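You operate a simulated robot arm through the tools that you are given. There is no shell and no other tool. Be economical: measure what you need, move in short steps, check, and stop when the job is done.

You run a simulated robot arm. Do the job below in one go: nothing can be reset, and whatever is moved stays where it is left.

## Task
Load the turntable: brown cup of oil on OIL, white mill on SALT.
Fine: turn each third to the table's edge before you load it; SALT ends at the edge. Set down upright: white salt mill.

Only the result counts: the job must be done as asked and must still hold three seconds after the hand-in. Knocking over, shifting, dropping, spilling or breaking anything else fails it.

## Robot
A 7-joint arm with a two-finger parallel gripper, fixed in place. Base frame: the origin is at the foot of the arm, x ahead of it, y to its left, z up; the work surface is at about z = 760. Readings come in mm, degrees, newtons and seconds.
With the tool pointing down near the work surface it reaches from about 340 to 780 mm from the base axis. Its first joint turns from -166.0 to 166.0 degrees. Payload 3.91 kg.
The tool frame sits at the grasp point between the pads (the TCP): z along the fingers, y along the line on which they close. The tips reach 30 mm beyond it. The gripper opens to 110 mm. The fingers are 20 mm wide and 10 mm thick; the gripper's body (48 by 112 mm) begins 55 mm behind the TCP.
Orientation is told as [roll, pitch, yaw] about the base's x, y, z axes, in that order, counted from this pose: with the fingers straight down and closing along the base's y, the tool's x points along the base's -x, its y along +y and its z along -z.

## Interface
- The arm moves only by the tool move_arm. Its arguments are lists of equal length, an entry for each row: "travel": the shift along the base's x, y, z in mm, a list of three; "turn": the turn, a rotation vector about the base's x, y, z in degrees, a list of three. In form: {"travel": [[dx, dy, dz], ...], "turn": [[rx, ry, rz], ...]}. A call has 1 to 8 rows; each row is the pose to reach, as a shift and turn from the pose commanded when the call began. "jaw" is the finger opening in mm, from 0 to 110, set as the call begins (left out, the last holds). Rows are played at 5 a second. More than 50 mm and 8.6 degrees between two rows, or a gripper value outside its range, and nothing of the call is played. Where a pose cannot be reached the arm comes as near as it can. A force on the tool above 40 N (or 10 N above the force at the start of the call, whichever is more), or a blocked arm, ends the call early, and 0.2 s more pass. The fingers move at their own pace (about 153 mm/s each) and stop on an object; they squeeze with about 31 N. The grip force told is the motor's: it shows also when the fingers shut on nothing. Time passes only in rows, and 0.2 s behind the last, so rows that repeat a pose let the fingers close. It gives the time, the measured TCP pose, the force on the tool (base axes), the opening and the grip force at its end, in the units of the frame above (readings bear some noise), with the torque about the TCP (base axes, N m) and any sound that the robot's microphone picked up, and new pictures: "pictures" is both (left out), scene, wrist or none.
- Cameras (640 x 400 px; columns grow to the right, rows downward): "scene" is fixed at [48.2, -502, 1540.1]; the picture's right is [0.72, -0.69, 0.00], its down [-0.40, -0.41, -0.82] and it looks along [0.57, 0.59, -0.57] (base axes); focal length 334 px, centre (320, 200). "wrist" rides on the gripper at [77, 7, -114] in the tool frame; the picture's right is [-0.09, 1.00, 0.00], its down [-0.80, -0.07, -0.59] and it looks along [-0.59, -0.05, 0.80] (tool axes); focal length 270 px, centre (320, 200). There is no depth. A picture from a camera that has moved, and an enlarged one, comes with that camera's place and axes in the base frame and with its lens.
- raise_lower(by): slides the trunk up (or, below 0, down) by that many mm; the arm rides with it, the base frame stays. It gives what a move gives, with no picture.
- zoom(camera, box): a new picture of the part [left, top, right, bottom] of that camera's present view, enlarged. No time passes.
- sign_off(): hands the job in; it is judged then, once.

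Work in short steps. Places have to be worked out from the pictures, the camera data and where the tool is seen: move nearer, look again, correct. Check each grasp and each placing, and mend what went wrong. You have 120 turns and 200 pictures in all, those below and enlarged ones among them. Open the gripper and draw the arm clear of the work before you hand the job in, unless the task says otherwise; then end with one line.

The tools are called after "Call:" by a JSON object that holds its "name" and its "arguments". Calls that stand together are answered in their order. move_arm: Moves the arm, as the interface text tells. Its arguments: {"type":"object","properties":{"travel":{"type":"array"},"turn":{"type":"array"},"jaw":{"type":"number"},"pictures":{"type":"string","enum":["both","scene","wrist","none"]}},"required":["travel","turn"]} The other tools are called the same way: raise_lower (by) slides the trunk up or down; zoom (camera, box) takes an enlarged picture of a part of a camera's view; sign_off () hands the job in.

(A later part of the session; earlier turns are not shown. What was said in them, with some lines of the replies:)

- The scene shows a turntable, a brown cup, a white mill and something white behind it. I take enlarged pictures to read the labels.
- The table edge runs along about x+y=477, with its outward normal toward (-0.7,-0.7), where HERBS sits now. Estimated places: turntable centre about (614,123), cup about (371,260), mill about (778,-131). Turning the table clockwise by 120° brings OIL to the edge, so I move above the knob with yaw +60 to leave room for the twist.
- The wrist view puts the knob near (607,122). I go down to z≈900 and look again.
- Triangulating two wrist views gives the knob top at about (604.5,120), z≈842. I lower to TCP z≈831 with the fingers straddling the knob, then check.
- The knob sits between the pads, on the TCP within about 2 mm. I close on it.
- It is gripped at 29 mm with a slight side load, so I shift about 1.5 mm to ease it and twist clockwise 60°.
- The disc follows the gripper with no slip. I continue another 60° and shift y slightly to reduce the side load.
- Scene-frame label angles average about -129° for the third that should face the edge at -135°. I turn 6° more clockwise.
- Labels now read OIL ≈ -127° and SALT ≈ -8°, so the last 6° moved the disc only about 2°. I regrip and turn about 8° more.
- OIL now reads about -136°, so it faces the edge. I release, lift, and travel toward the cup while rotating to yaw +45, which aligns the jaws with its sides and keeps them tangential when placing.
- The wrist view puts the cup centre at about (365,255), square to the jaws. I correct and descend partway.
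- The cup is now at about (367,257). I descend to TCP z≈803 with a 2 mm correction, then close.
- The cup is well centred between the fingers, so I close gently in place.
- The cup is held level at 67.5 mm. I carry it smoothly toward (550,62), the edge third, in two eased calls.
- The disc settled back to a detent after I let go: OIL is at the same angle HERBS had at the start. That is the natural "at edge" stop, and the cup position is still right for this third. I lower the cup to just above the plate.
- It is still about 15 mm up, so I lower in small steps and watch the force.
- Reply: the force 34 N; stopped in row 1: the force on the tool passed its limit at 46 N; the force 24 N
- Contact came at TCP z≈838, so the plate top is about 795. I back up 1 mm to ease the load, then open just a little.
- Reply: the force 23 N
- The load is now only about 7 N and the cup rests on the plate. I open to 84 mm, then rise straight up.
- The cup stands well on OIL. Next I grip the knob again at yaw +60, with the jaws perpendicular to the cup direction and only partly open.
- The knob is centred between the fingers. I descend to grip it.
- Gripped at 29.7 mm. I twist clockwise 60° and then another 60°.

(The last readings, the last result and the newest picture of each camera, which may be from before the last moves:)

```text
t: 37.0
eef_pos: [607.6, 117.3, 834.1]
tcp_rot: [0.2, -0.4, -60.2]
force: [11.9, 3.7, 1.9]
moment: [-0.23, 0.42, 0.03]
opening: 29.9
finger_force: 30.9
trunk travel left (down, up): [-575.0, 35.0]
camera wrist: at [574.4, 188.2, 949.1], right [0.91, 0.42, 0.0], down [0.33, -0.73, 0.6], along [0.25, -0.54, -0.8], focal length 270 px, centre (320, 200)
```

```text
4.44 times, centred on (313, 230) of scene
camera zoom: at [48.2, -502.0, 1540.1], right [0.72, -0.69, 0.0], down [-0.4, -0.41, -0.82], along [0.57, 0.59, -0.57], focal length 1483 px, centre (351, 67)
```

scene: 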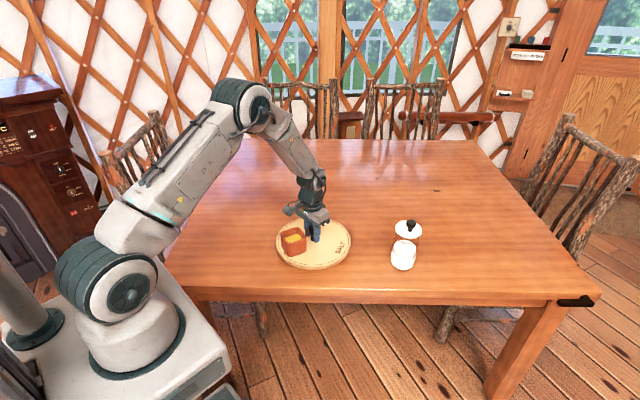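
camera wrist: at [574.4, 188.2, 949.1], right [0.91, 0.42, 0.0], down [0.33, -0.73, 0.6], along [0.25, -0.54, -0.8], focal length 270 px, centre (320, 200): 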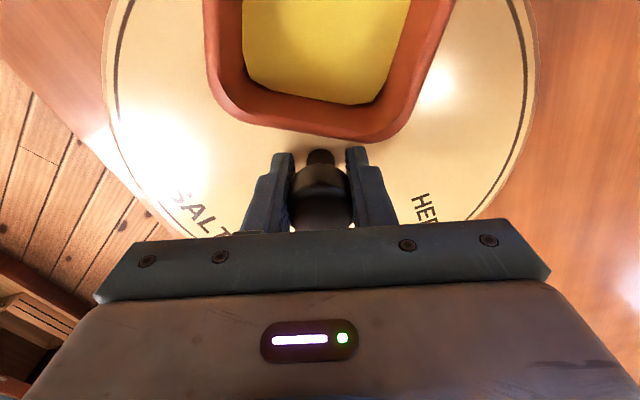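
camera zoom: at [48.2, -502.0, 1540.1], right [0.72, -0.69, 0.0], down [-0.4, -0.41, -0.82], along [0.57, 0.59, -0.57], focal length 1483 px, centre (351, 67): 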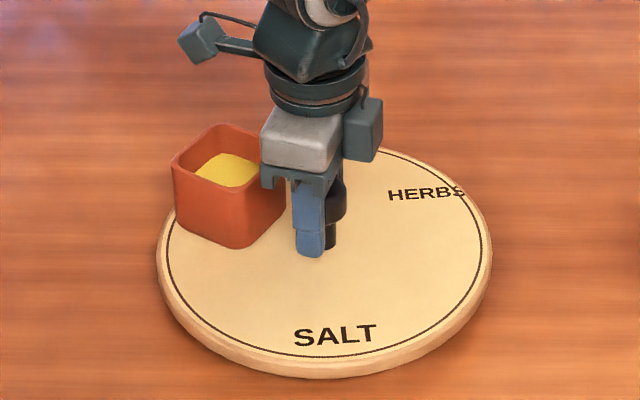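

The disc turned to SALT, but the turntable looks shifted by about 7 mm. I release, lift and look at where it settles.

Call:
{"name": "move_arm", "arguments": {"travel": [[0, 0, 0], [0, 0, 0], [0, 0, 30], [0, 0, 75], [0, 0, 120]], "turn": [[0, 0, 0], [0, 0, 0], [0, 0, 0], [0, 0, 0], [0, 0, 0]], "jaw": 70, "pictures": "wrist"}}

Call:
{"name": "zoom", "arguments": {"camera": "scene", "box": [265, 185, 361, 275]}}

```text
t: 38.2
eef_pos: [605.3, 117.5, 955.6]
tcp_rot: [0.2, -0.3, -60.0]
force: [-0.3, -1.0, -0.5]
moment: [-0.01, 0.01, -0.01]
opening: 70.2
finger_force: 0.2
trunk travel left (down, up): [-575.0, 35.0]
camera wrist: at [572.7, 186.7, 1070.5], right [0.91, 0.42, 0.0], down [0.34, -0.73, 0.6], along [0.25, -0.54, -0.8], focal length 270 px, centre (320, 200)
```

wrist: 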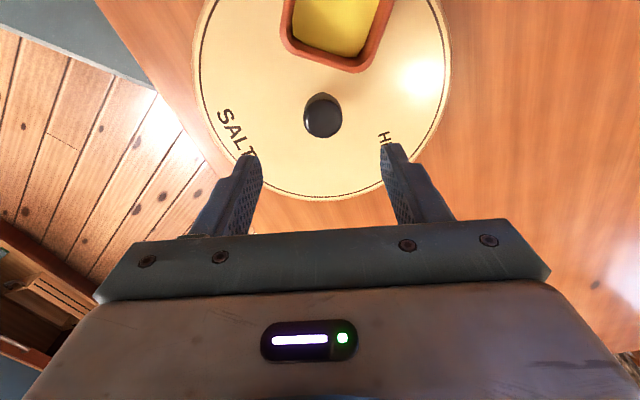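

```text
4.44 times, centred on (313, 230) of scene
camera zoom: at [48.2, -502.0, 1540.1], right [0.72, -0.69, 0.0], down [-0.4, -0.41, -0.82], along [0.57, 0.59, -0.57], focal length 1483 px, centre (351, 67)
```

zoom: 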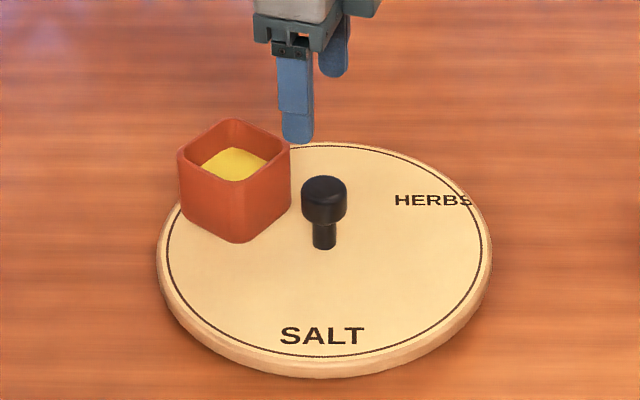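

SALT settled facing the edge (≈-134°), with the cup secure. The centre is now about (611,113). I go up and over toward the mill, turning back to yaw 0.

Call:
{"name": "move_arm", "arguments": {"travel": [[10, -10, 25], [25, -35, 50], [45, -65, 65], [65, -100, 75], [85, -135, 75], [105, -170, 75], [120, -195, 75], [130, -210, 75]], "turn": [[0, 0, 7.5], [0, 0, 15], [0, 0, 22.5], [0, 0, 30], [0, 0, 37.5], [0, 0, 45], [0, 0, 52.5], [0, 0, 60]], "jaw": 110}}

```text
t: 40.0
eef_pos: [737.8, -94.7, 1030.2]
tcp_rot: [0.3, -0.4, 0.0]
force: [0.8, -0.2, 0.0]
moment: [0.02, 0.01, 0.0]
opening: 110.0
finger_force: 0.1
trunk travel left (down, up): [-575.0, 35.0]
camera wrist: at [659.1, -87.5, 1144.5], right [0.09, 1.0, 0.0], down [0.8, -0.07, 0.6], along [0.6, -0.05, -0.8], focal length 270 px, centre (320, 200)
```

scene: 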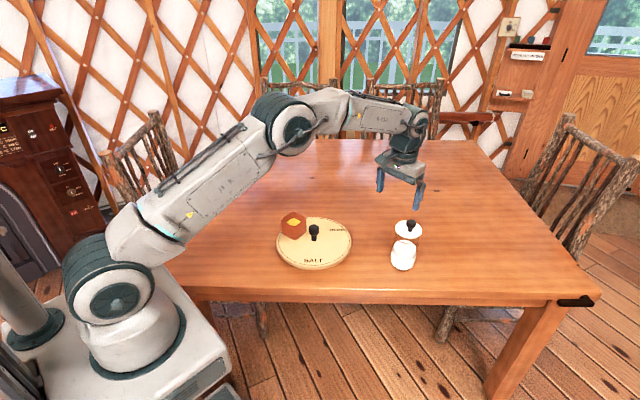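
wrist: 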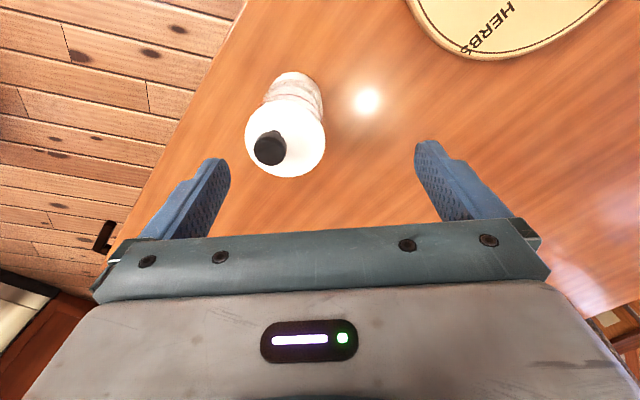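

The arm reaches here. The lid centre reads about (767,-130), and its knob is off-centre toward -y. I move over it and come down to TCP z≈970 to look.

Call:
{"name": "move_arm", "arguments": {"travel": [[15, -18, -10], [29, -35, -25], [29, -35, -45], [29, -35, -58]], "turn": [[-0.2, 0.3, 0], [-0.2, 0.3, 0], [-0.2, 0.3, 0], [-0.2, 0.3, 0]]}}

Call:
{"name": "zoom", "arguments": {"camera": "scene", "box": [363, 186, 443, 276]}}

```text
t: 41.0
eef_pos: [765.3, -127.3, 972.1]
tcp_rot: [0.0, 0.0, 0.0]
force: [0.0, -0.2, 0.5]
moment: [-0.03, 0.0, 0.03]
opening: 109.8
finger_force: 0.1
trunk travel left (down, up): [-575.0, 35.0]
camera wrist: at [688.8, -120.5, 1086.8], right [0.09, 1.0, 0.0], down [0.8, -0.07, 0.59], along [0.59, -0.05, -0.8], focal length 270 px, centre (320, 200)
```

scene: 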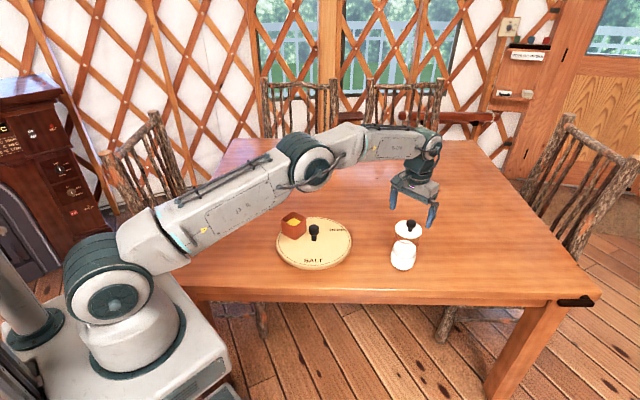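
wrist: 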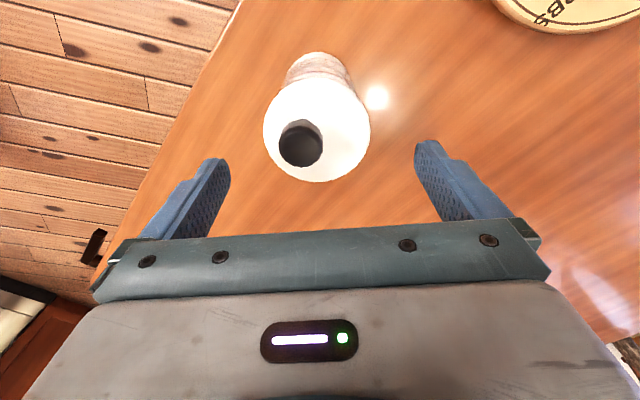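

```text
4.44 times, centred on (403, 231) of scene
camera zoom: at [48.2, -502.0, 1540.1], right [0.72, -0.69, 0.0], down [-0.4, -0.41, -0.82], along [0.57, 0.59, -0.57], focal length 1483 px, centre (-49, 62)
```

zoom: 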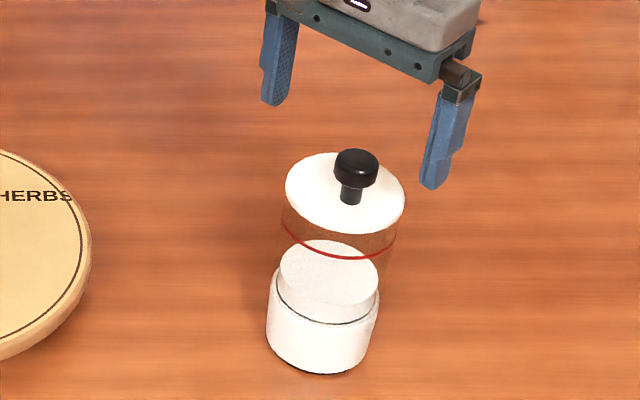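

The lid centre reads (766.5,-129), directly under the TCP. I descend to about z=887, with the fingers on either side of the top of the body.

Call:
{"name": "move_arm", "arguments": {"travel": [[0.5, -1, -30], [0.5, -1, -60], [0.5, -1, -78], [0.5, -1, -85]], "turn": [[0, 0, 0], [0, 0, 0], [0, 0, 0], [0, 0, 0]], "pictures": "wrist"}}

Call:
{"name": "zoom", "arguments": {"camera": "scene", "box": [363, 186, 443, 276]}}

```text
t: 42.0
eef_pos: [766.5, -128.6, 886.0]
tcp_rot: [-0.1, 0.0, 0.0]
force: [0.1, 0.6, -0.8]
moment: [-0.01, -0.03, 0.01]
opening: 109.9
finger_force: 0.1
trunk travel left (down, up): [-575.0, 35.0]
camera wrist: at [688.7, -122.0, 1001.5], right [0.09, 1.0, 0.0], down [0.8, -0.07, 0.59], along [0.59, -0.05, -0.8], focal length 270 px, centre (320, 200)
```

wrist: 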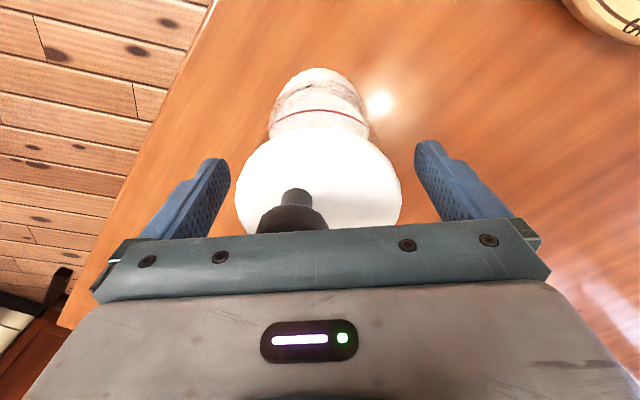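

```text
4.44 times, centred on (403, 231) of scene
camera zoom: at [48.2, -502.0, 1540.1], right [0.72, -0.69, 0.0], down [-0.4, -0.41, -0.82], along [0.57, 0.59, -0.57], focal length 1483 px, centre (-49, 62)
```

zoom: 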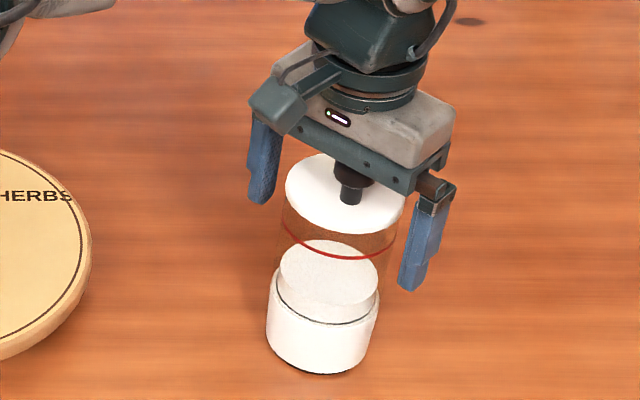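

Clear all around, and the lid is centred within about 2 mm. I close.

Call:
{"name": "move_arm", "arguments": {"travel": [[0, -1.5, 0], [0, -1.5, 0], [0, -1.5, 0], [0, -1.5, 0]], "turn": [[0, 0, 0], [0, 0, 0], [0, 0, 0], [0, 0, 0]], "jaw": 60, "pictures": "wrist"}}

Call:
{"name": "zoom", "arguments": {"camera": "scene", "box": [363, 186, 443, 276]}}

```text
t: 43.0
eef_pos: [767.0, -129.9, 886.3]
tcp_rot: [-0.1, 0.0, 0.0]
force: [1.6, 2.2, 2.5]
moment: [0.25, 0.14, 0.0]
opening: 76.5
finger_force: 30.5
trunk travel left (down, up): [-575.0, 35.0]
camera wrist: at [688.5, -122.9, 1001.7], right [0.09, 1.0, 0.0], down [0.8, -0.07, 0.59], along [0.59, -0.05, -0.8], focal length 270 px, centre (320, 200)
```

wrist: 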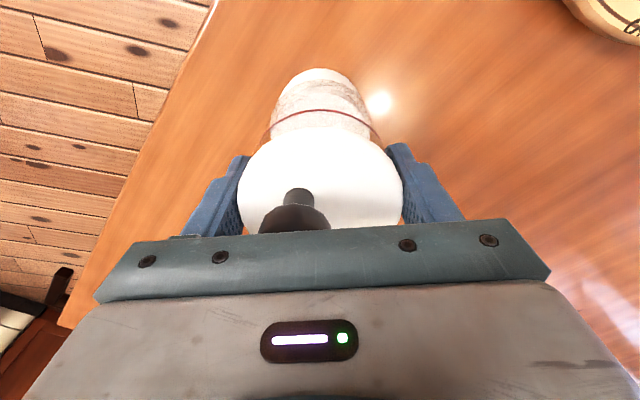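

```text
4.44 times, centred on (403, 231) of scene
camera zoom: at [48.2, -502.0, 1540.1], right [0.72, -0.69, 0.0], down [-0.4, -0.41, -0.82], along [0.57, 0.59, -0.57], focal length 1483 px, centre (-49, 62)
```

zoom: 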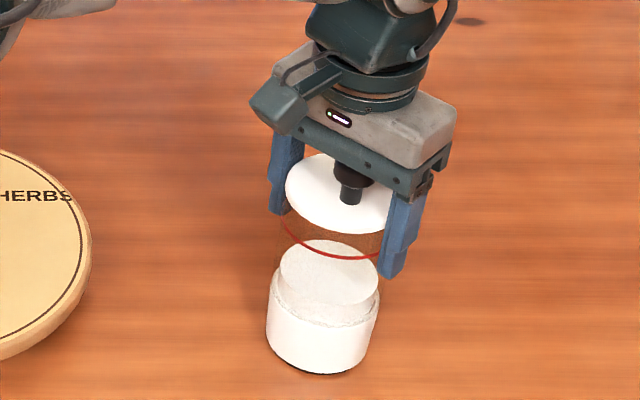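

Gripped at 76.5 mm. I lift 12 mm first to check that the whole mill comes along.

Call:
{"name": "move_arm", "arguments": {"travel": [[0, 0, 3], [0, 0, 7], [0, 0, 12]], "turn": [[0, 0, 0], [0, 0, 0], [0, 0, 0]], "pictures": "none"}}

Call:
{"name": "zoom", "arguments": {"camera": "scene", "box": [363, 186, 443, 276]}}

```text
t: 43.8
eef_pos: [765.7, -130.2, 898.4]
tcp_rot: [-0.1, 0.1, 0.0]
force: [-0.4, 0.1, -6.6]
moment: [-0.01, -0.01, -0.01]
opening: 76.2
finger_force: 30.8
trunk travel left (down, up): [-575.0, 35.0]
```

```text
4.44 times, centred on (403, 231) of scene
camera zoom: at [48.2, -502.0, 1540.1], right [0.72, -0.69, 0.0], down [-0.4, -0.41, -0.82], along [0.57, 0.59, -0.57], focal length 1483 px, centre (-49, 62)
```

zoom: 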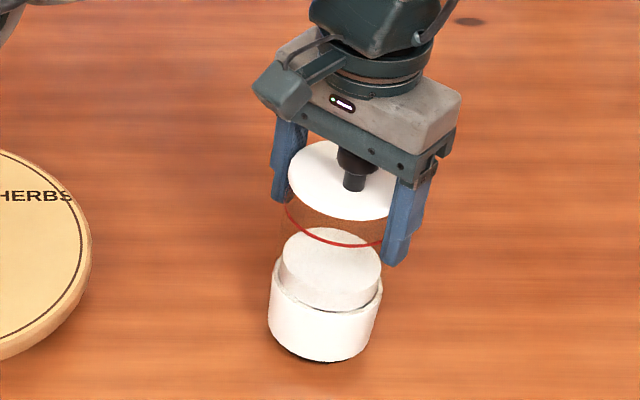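

The whole mill lifts, at about 0.67 kg. I raise it further and then carry it smoothly to the SALT third at about (556,59).

Call:
{"name": "move_arm", "arguments": {"travel": [[0, 0, 5], [0, 0, 15], [0, 0, 30], [-2, 2, 45], [-8, 7, 56], [-17, 15, 62], [-29, 26, 64], [-42, 38, 64]], "turn": [[0, 0, 0], [0, 0, 0], [0, 0, 0], [0, 0, 0], [0, 0, 0], [0, 0, 0], [0, 0, 0], [0, 0, 0]], "pictures": "none"}}

Call:
{"name": "move_arm", "arguments": {"travel": [[-15, 13, 0], [-32, 29, 0], [-51, 46, 0], [-70, 63, 0], [-88, 79, 0], [-103, 93, 0], [-115, 104, 0], [-122, 110, 0]], "turn": [[0, 0, 0], [0, 0, 0], [0, 0, 0], [0, 0, 0], [0, 0, 0], [0, 0, 0], [0, 0, 0], [0, 0, 0]]}}

```text
t: 45.6
eef_pos: [724.8, -92.3, 962.5]
tcp_rot: [0.0, 0.0, 0.0]
force: [-0.7, -0.1, -5.1]
moment: [0.0, 0.04, -0.01]
opening: 76.0
finger_force: 31.2
trunk travel left (down, up): [-575.0, 35.0]
```

```text
t: 47.4
eef_pos: [601.5, 19.5, 962.4]
tcp_rot: [0.0, 0.0, 0.0]
force: [0.1, 0.8, -5.9]
moment: [0.0, 0.02, 0.02]
opening: 76.1
finger_force: 31.1
trunk travel left (down, up): [-575.0, 35.0]
camera wrist: at [524.8, 25.1, 1077.5], right [0.09, 1.0, 0.0], down [0.8, -0.07, 0.59], along [0.59, -0.05, -0.8], focal length 270 px, centre (320, 200)
```

scene: 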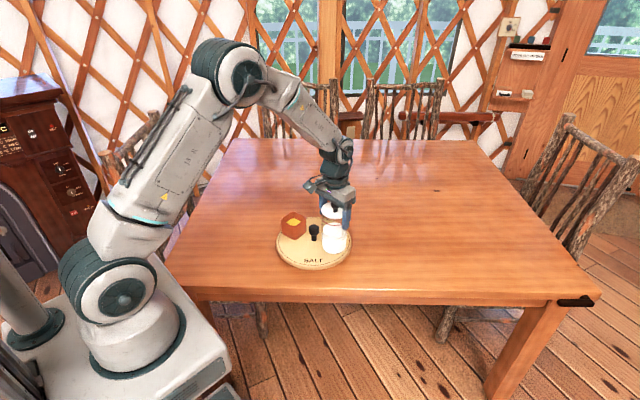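
wrist: 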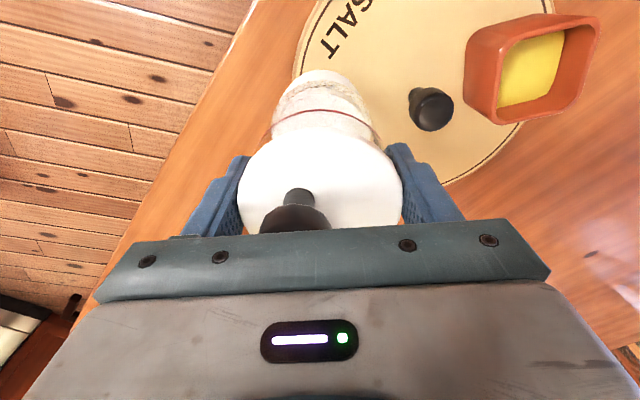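

The knob is now measured at (610.5,114), so the mill goes to about (556,59.5). I finish the carry and lower close to the plate; contact is expected at TCP z≈921.

Call:
{"name": "move_arm", "arguments": {"travel": [[-6, 5, 0], [-16, 14, 0], [-27, 24, 0], [-37, 33, 0], [-43, 38, 0], [-45.5, 40, 0], [-45.5, 40, 0]], "turn": [[0, 0, 0], [0, 0, 0], [0, 0, 0], [0, 0, 0], [0, 0, 0], [0, 0, 0], [0, 0, 0]], "pictures": "none"}}

Call:
{"name": "move_arm", "arguments": {"travel": [[0, 0, -6], [0, 0, -14], [0, 0, -22], [0, 0, -29], [0, 0, -34]], "turn": [[0, 0, 0], [0, 0, 0], [0, 0, 0], [0, 0, 0], [0, 0, 0]], "pictures": "wrist"}}

Call:
{"name": "zoom", "arguments": {"camera": "scene", "box": [265, 185, 361, 275]}}

```text
t: 49.0
eef_pos: [556.7, 57.7, 961.9]
tcp_rot: [0.1, 0.1, 0.1]
force: [0.3, 0.4, -6.4]
moment: [0.0, 0.02, -0.01]
opening: 76.2
finger_force: 31.0
trunk travel left (down, up): [-575.0, 35.0]
```

```text
t: 50.2
eef_pos: [556.0, 58.0, 927.5]
tcp_rot: [-0.1, 0.2, 0.0]
force: [-0.2, -0.2, -5.8]
moment: [-0.01, 0.02, 0.02]
opening: 76.2
finger_force: 30.5
trunk travel left (down, up): [-575.0, 35.0]
camera wrist: at [479.3, 64.9, 1042.8], right [0.09, 1.0, 0.0], down [0.8, -0.07, 0.59], along [0.59, -0.05, -0.81], focal length 270 px, centre (320, 200)
```

wrist: 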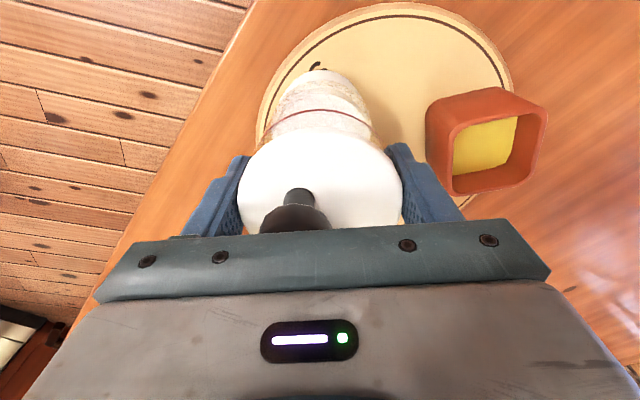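

```text
4.44 times, centred on (313, 230) of scene
camera zoom: at [48.2, -502.0, 1540.1], right [0.72, -0.69, 0.0], down [-0.4, -0.41, -0.82], along [0.57, 0.59, -0.57], focal length 1483 px, centre (351, 67)
```

zoom: 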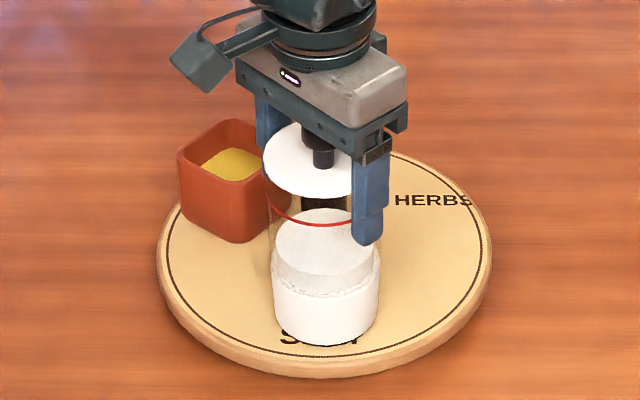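

Well placed and clear of the cup. I lower in small steps until contact.

Call:
{"name": "move_arm", "arguments": {"travel": [[0, 0, -1.5], [0, 0, -3], [0, 0, -4.5]], "turn": [[0, 0, 0], [0, 0, 0], [0, 0, 0]], "pictures": "none"}}

```text
t: 51.0
eef_pos: [557.6, 59.1, 925.9]
tcp_rot: [0.0, -0.2, -0.1]
force: [3.5, 2.4, 8.7]
moment: [0.47, -0.03, -0.1]
opening: 76.1
finger_force: 30.6
trunk travel left (down, up): [-575.0, 35.0]
```

Contact: the vertical force flipped to +8.7 N, so the mill rests on the plate. I check the view before opening.

Call:
{"name": "move_arm", "arguments": {"travel": [[0, 0, 0.8], [0, 0, 0.8]], "turn": [[0, 0, 0], [0, 0, 0]], "pictures": "none"}}

Call:
{"name": "zoom", "arguments": {"camera": "scene", "box": [265, 185, 361, 275]}}

```text
t: 51.6
eef_pos: [556.8, 58.1, 925.5]
tcp_rot: [0.0, -0.1, -0.1]
force: [7.7, 1.7, 12.1]
moment: [0.22, -0.47, -0.05]
opening: 76.2
finger_force: 31.1
trunk travel left (down, up): [-575.0, 35.0]
```

```text
4.44 times, centred on (313, 230) of scene
camera zoom: at [48.2, -502.0, 1540.1], right [0.72, -0.69, 0.0], down [-0.4, -0.41, -0.82], along [0.57, 0.59, -0.57], focal length 1483 px, centre (351, 67)
```

zoom: 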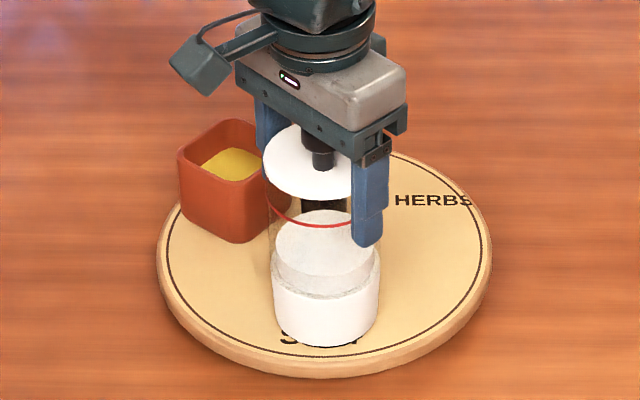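

The mill is upright on the plate within the SALT third. I open the fingers.

Call:
{"name": "move_arm", "arguments": {"travel": [[0, 0, 0], [0, 0, 0], [0, 0, 0]], "turn": [[0, 0, 0], [0, 0, 0], [0, 0, 0]], "jaw": 104, "pictures": "wrist"}}

Call:
{"name": "zoom", "arguments": {"camera": "scene", "box": [265, 185, 361, 275]}}

```text
t: 52.4
eef_pos: [555.2, 58.5, 924.3]
tcp_rot: [0.0, 0.1, 0.0]
force: [-0.2, 0.5, -0.3]
moment: [0.02, 0.0, -0.02]
opening: 103.8
finger_force: 0.1
trunk travel left (down, up): [-575.0, 35.0]
camera wrist: at [478.5, 65.1, 1039.8], right [0.09, 1.0, 0.0], down [0.8, -0.07, 0.59], along [0.59, -0.05, -0.8], focal length 270 px, centre (320, 200)
```

wrist: 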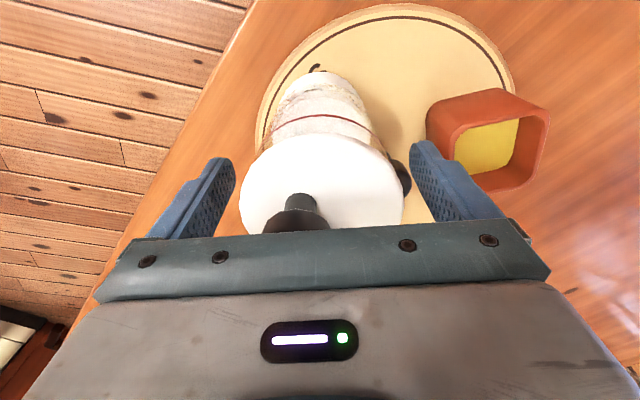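

```text
4.44 times, centred on (313, 230) of scene
camera zoom: at [48.2, -502.0, 1540.1], right [0.72, -0.69, 0.0], down [-0.4, -0.41, -0.82], along [0.57, 0.59, -0.57], focal length 1483 px, centre (351, 67)
```

zoom: 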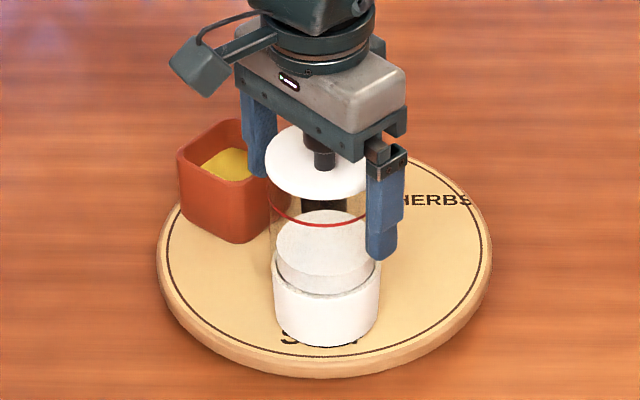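

The mill stands free and steady. I rise straight up and draw the arm back clear.

Call:
{"name": "move_arm", "arguments": {"travel": [[0, 0, 15], [0, 0, 40], [0, 0, 80], [0, 0, 120], [-30, 20, 150], [-60, 50, 160], [-95, 80, 160], [-125, 110, 160]], "turn": [[0, 0, 0], [0, 0, 0], [0, 0, 0], [0, 0, 0], [0, 0, 0], [0, 0, 0], [0, 0, 0], [0, 0, 0]], "jaw": 110}}

Call:
{"name": "zoom", "arguments": {"camera": "scene", "box": [265, 185, 361, 275]}}

```text
t: 54.2
eef_pos: [430.2, 169.5, 1085.0]
tcp_rot: [0.0, 0.0, 0.1]
force: [0.9, 0.5, 0.3]
moment: [-0.01, 0.01, -0.01]
opening: 110.0
finger_force: 0.0
trunk travel left (down, up): [-575.0, 35.0]
camera wrist: at [353.0, 176.9, 1199.8], right [0.09, 1.0, 0.0], down [0.8, -0.07, 0.59], along [0.59, -0.05, -0.8], focal length 270 px, centre (320, 200)
```

scene: 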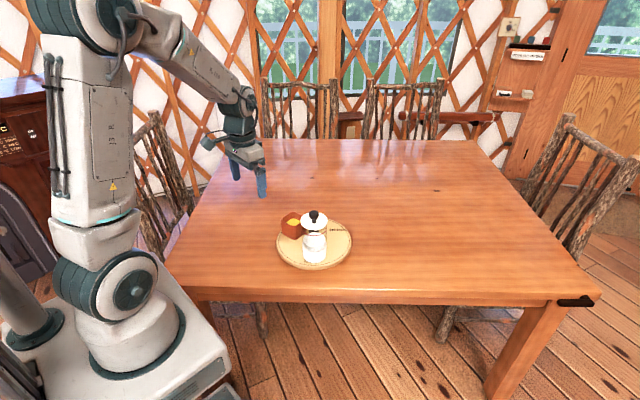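
wrist: 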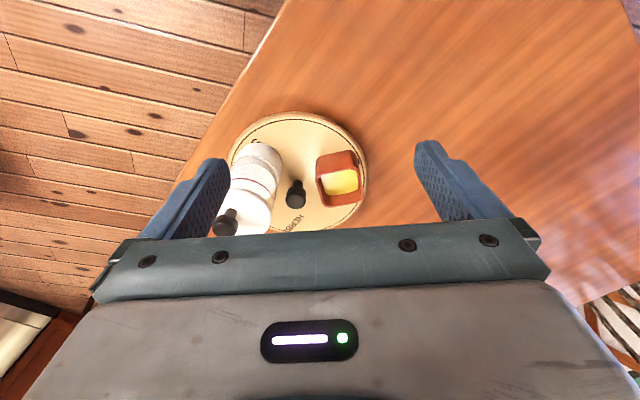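

```text
4.44 times, centred on (313, 230) of scene
camera zoom: at [48.2, -502.0, 1540.1], right [0.72, -0.69, 0.0], down [-0.4, -0.41, -0.82], along [0.57, 0.59, -0.57], focal length 1483 px, centre (351, 67)
```

zoom: 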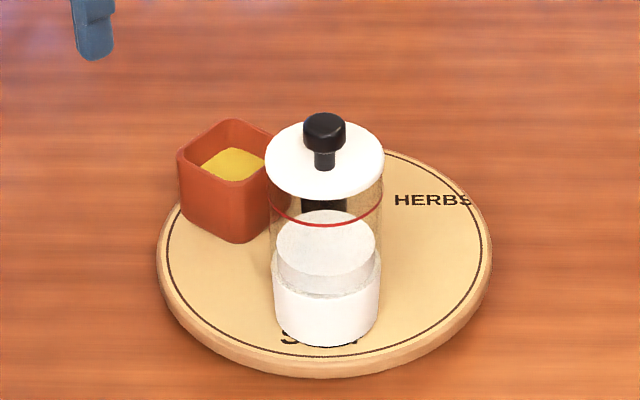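

Both are in place: the cup on OIL and the mill upright on SALT, with SALT at the table's edge. The arm is clear and the gripper is open, so I hand in.

Call:
{"name": "sign_off", "arguments": {}}

```text
The job is handed in.
```

I loaded the turntable and handed the job in: the cup of oil stands on OIL, the white mill stands upright on SALT, and SALT faces the table's edge; the turntable slid about 6–9 mm on the table while I turned it to SALT, and I left it there.
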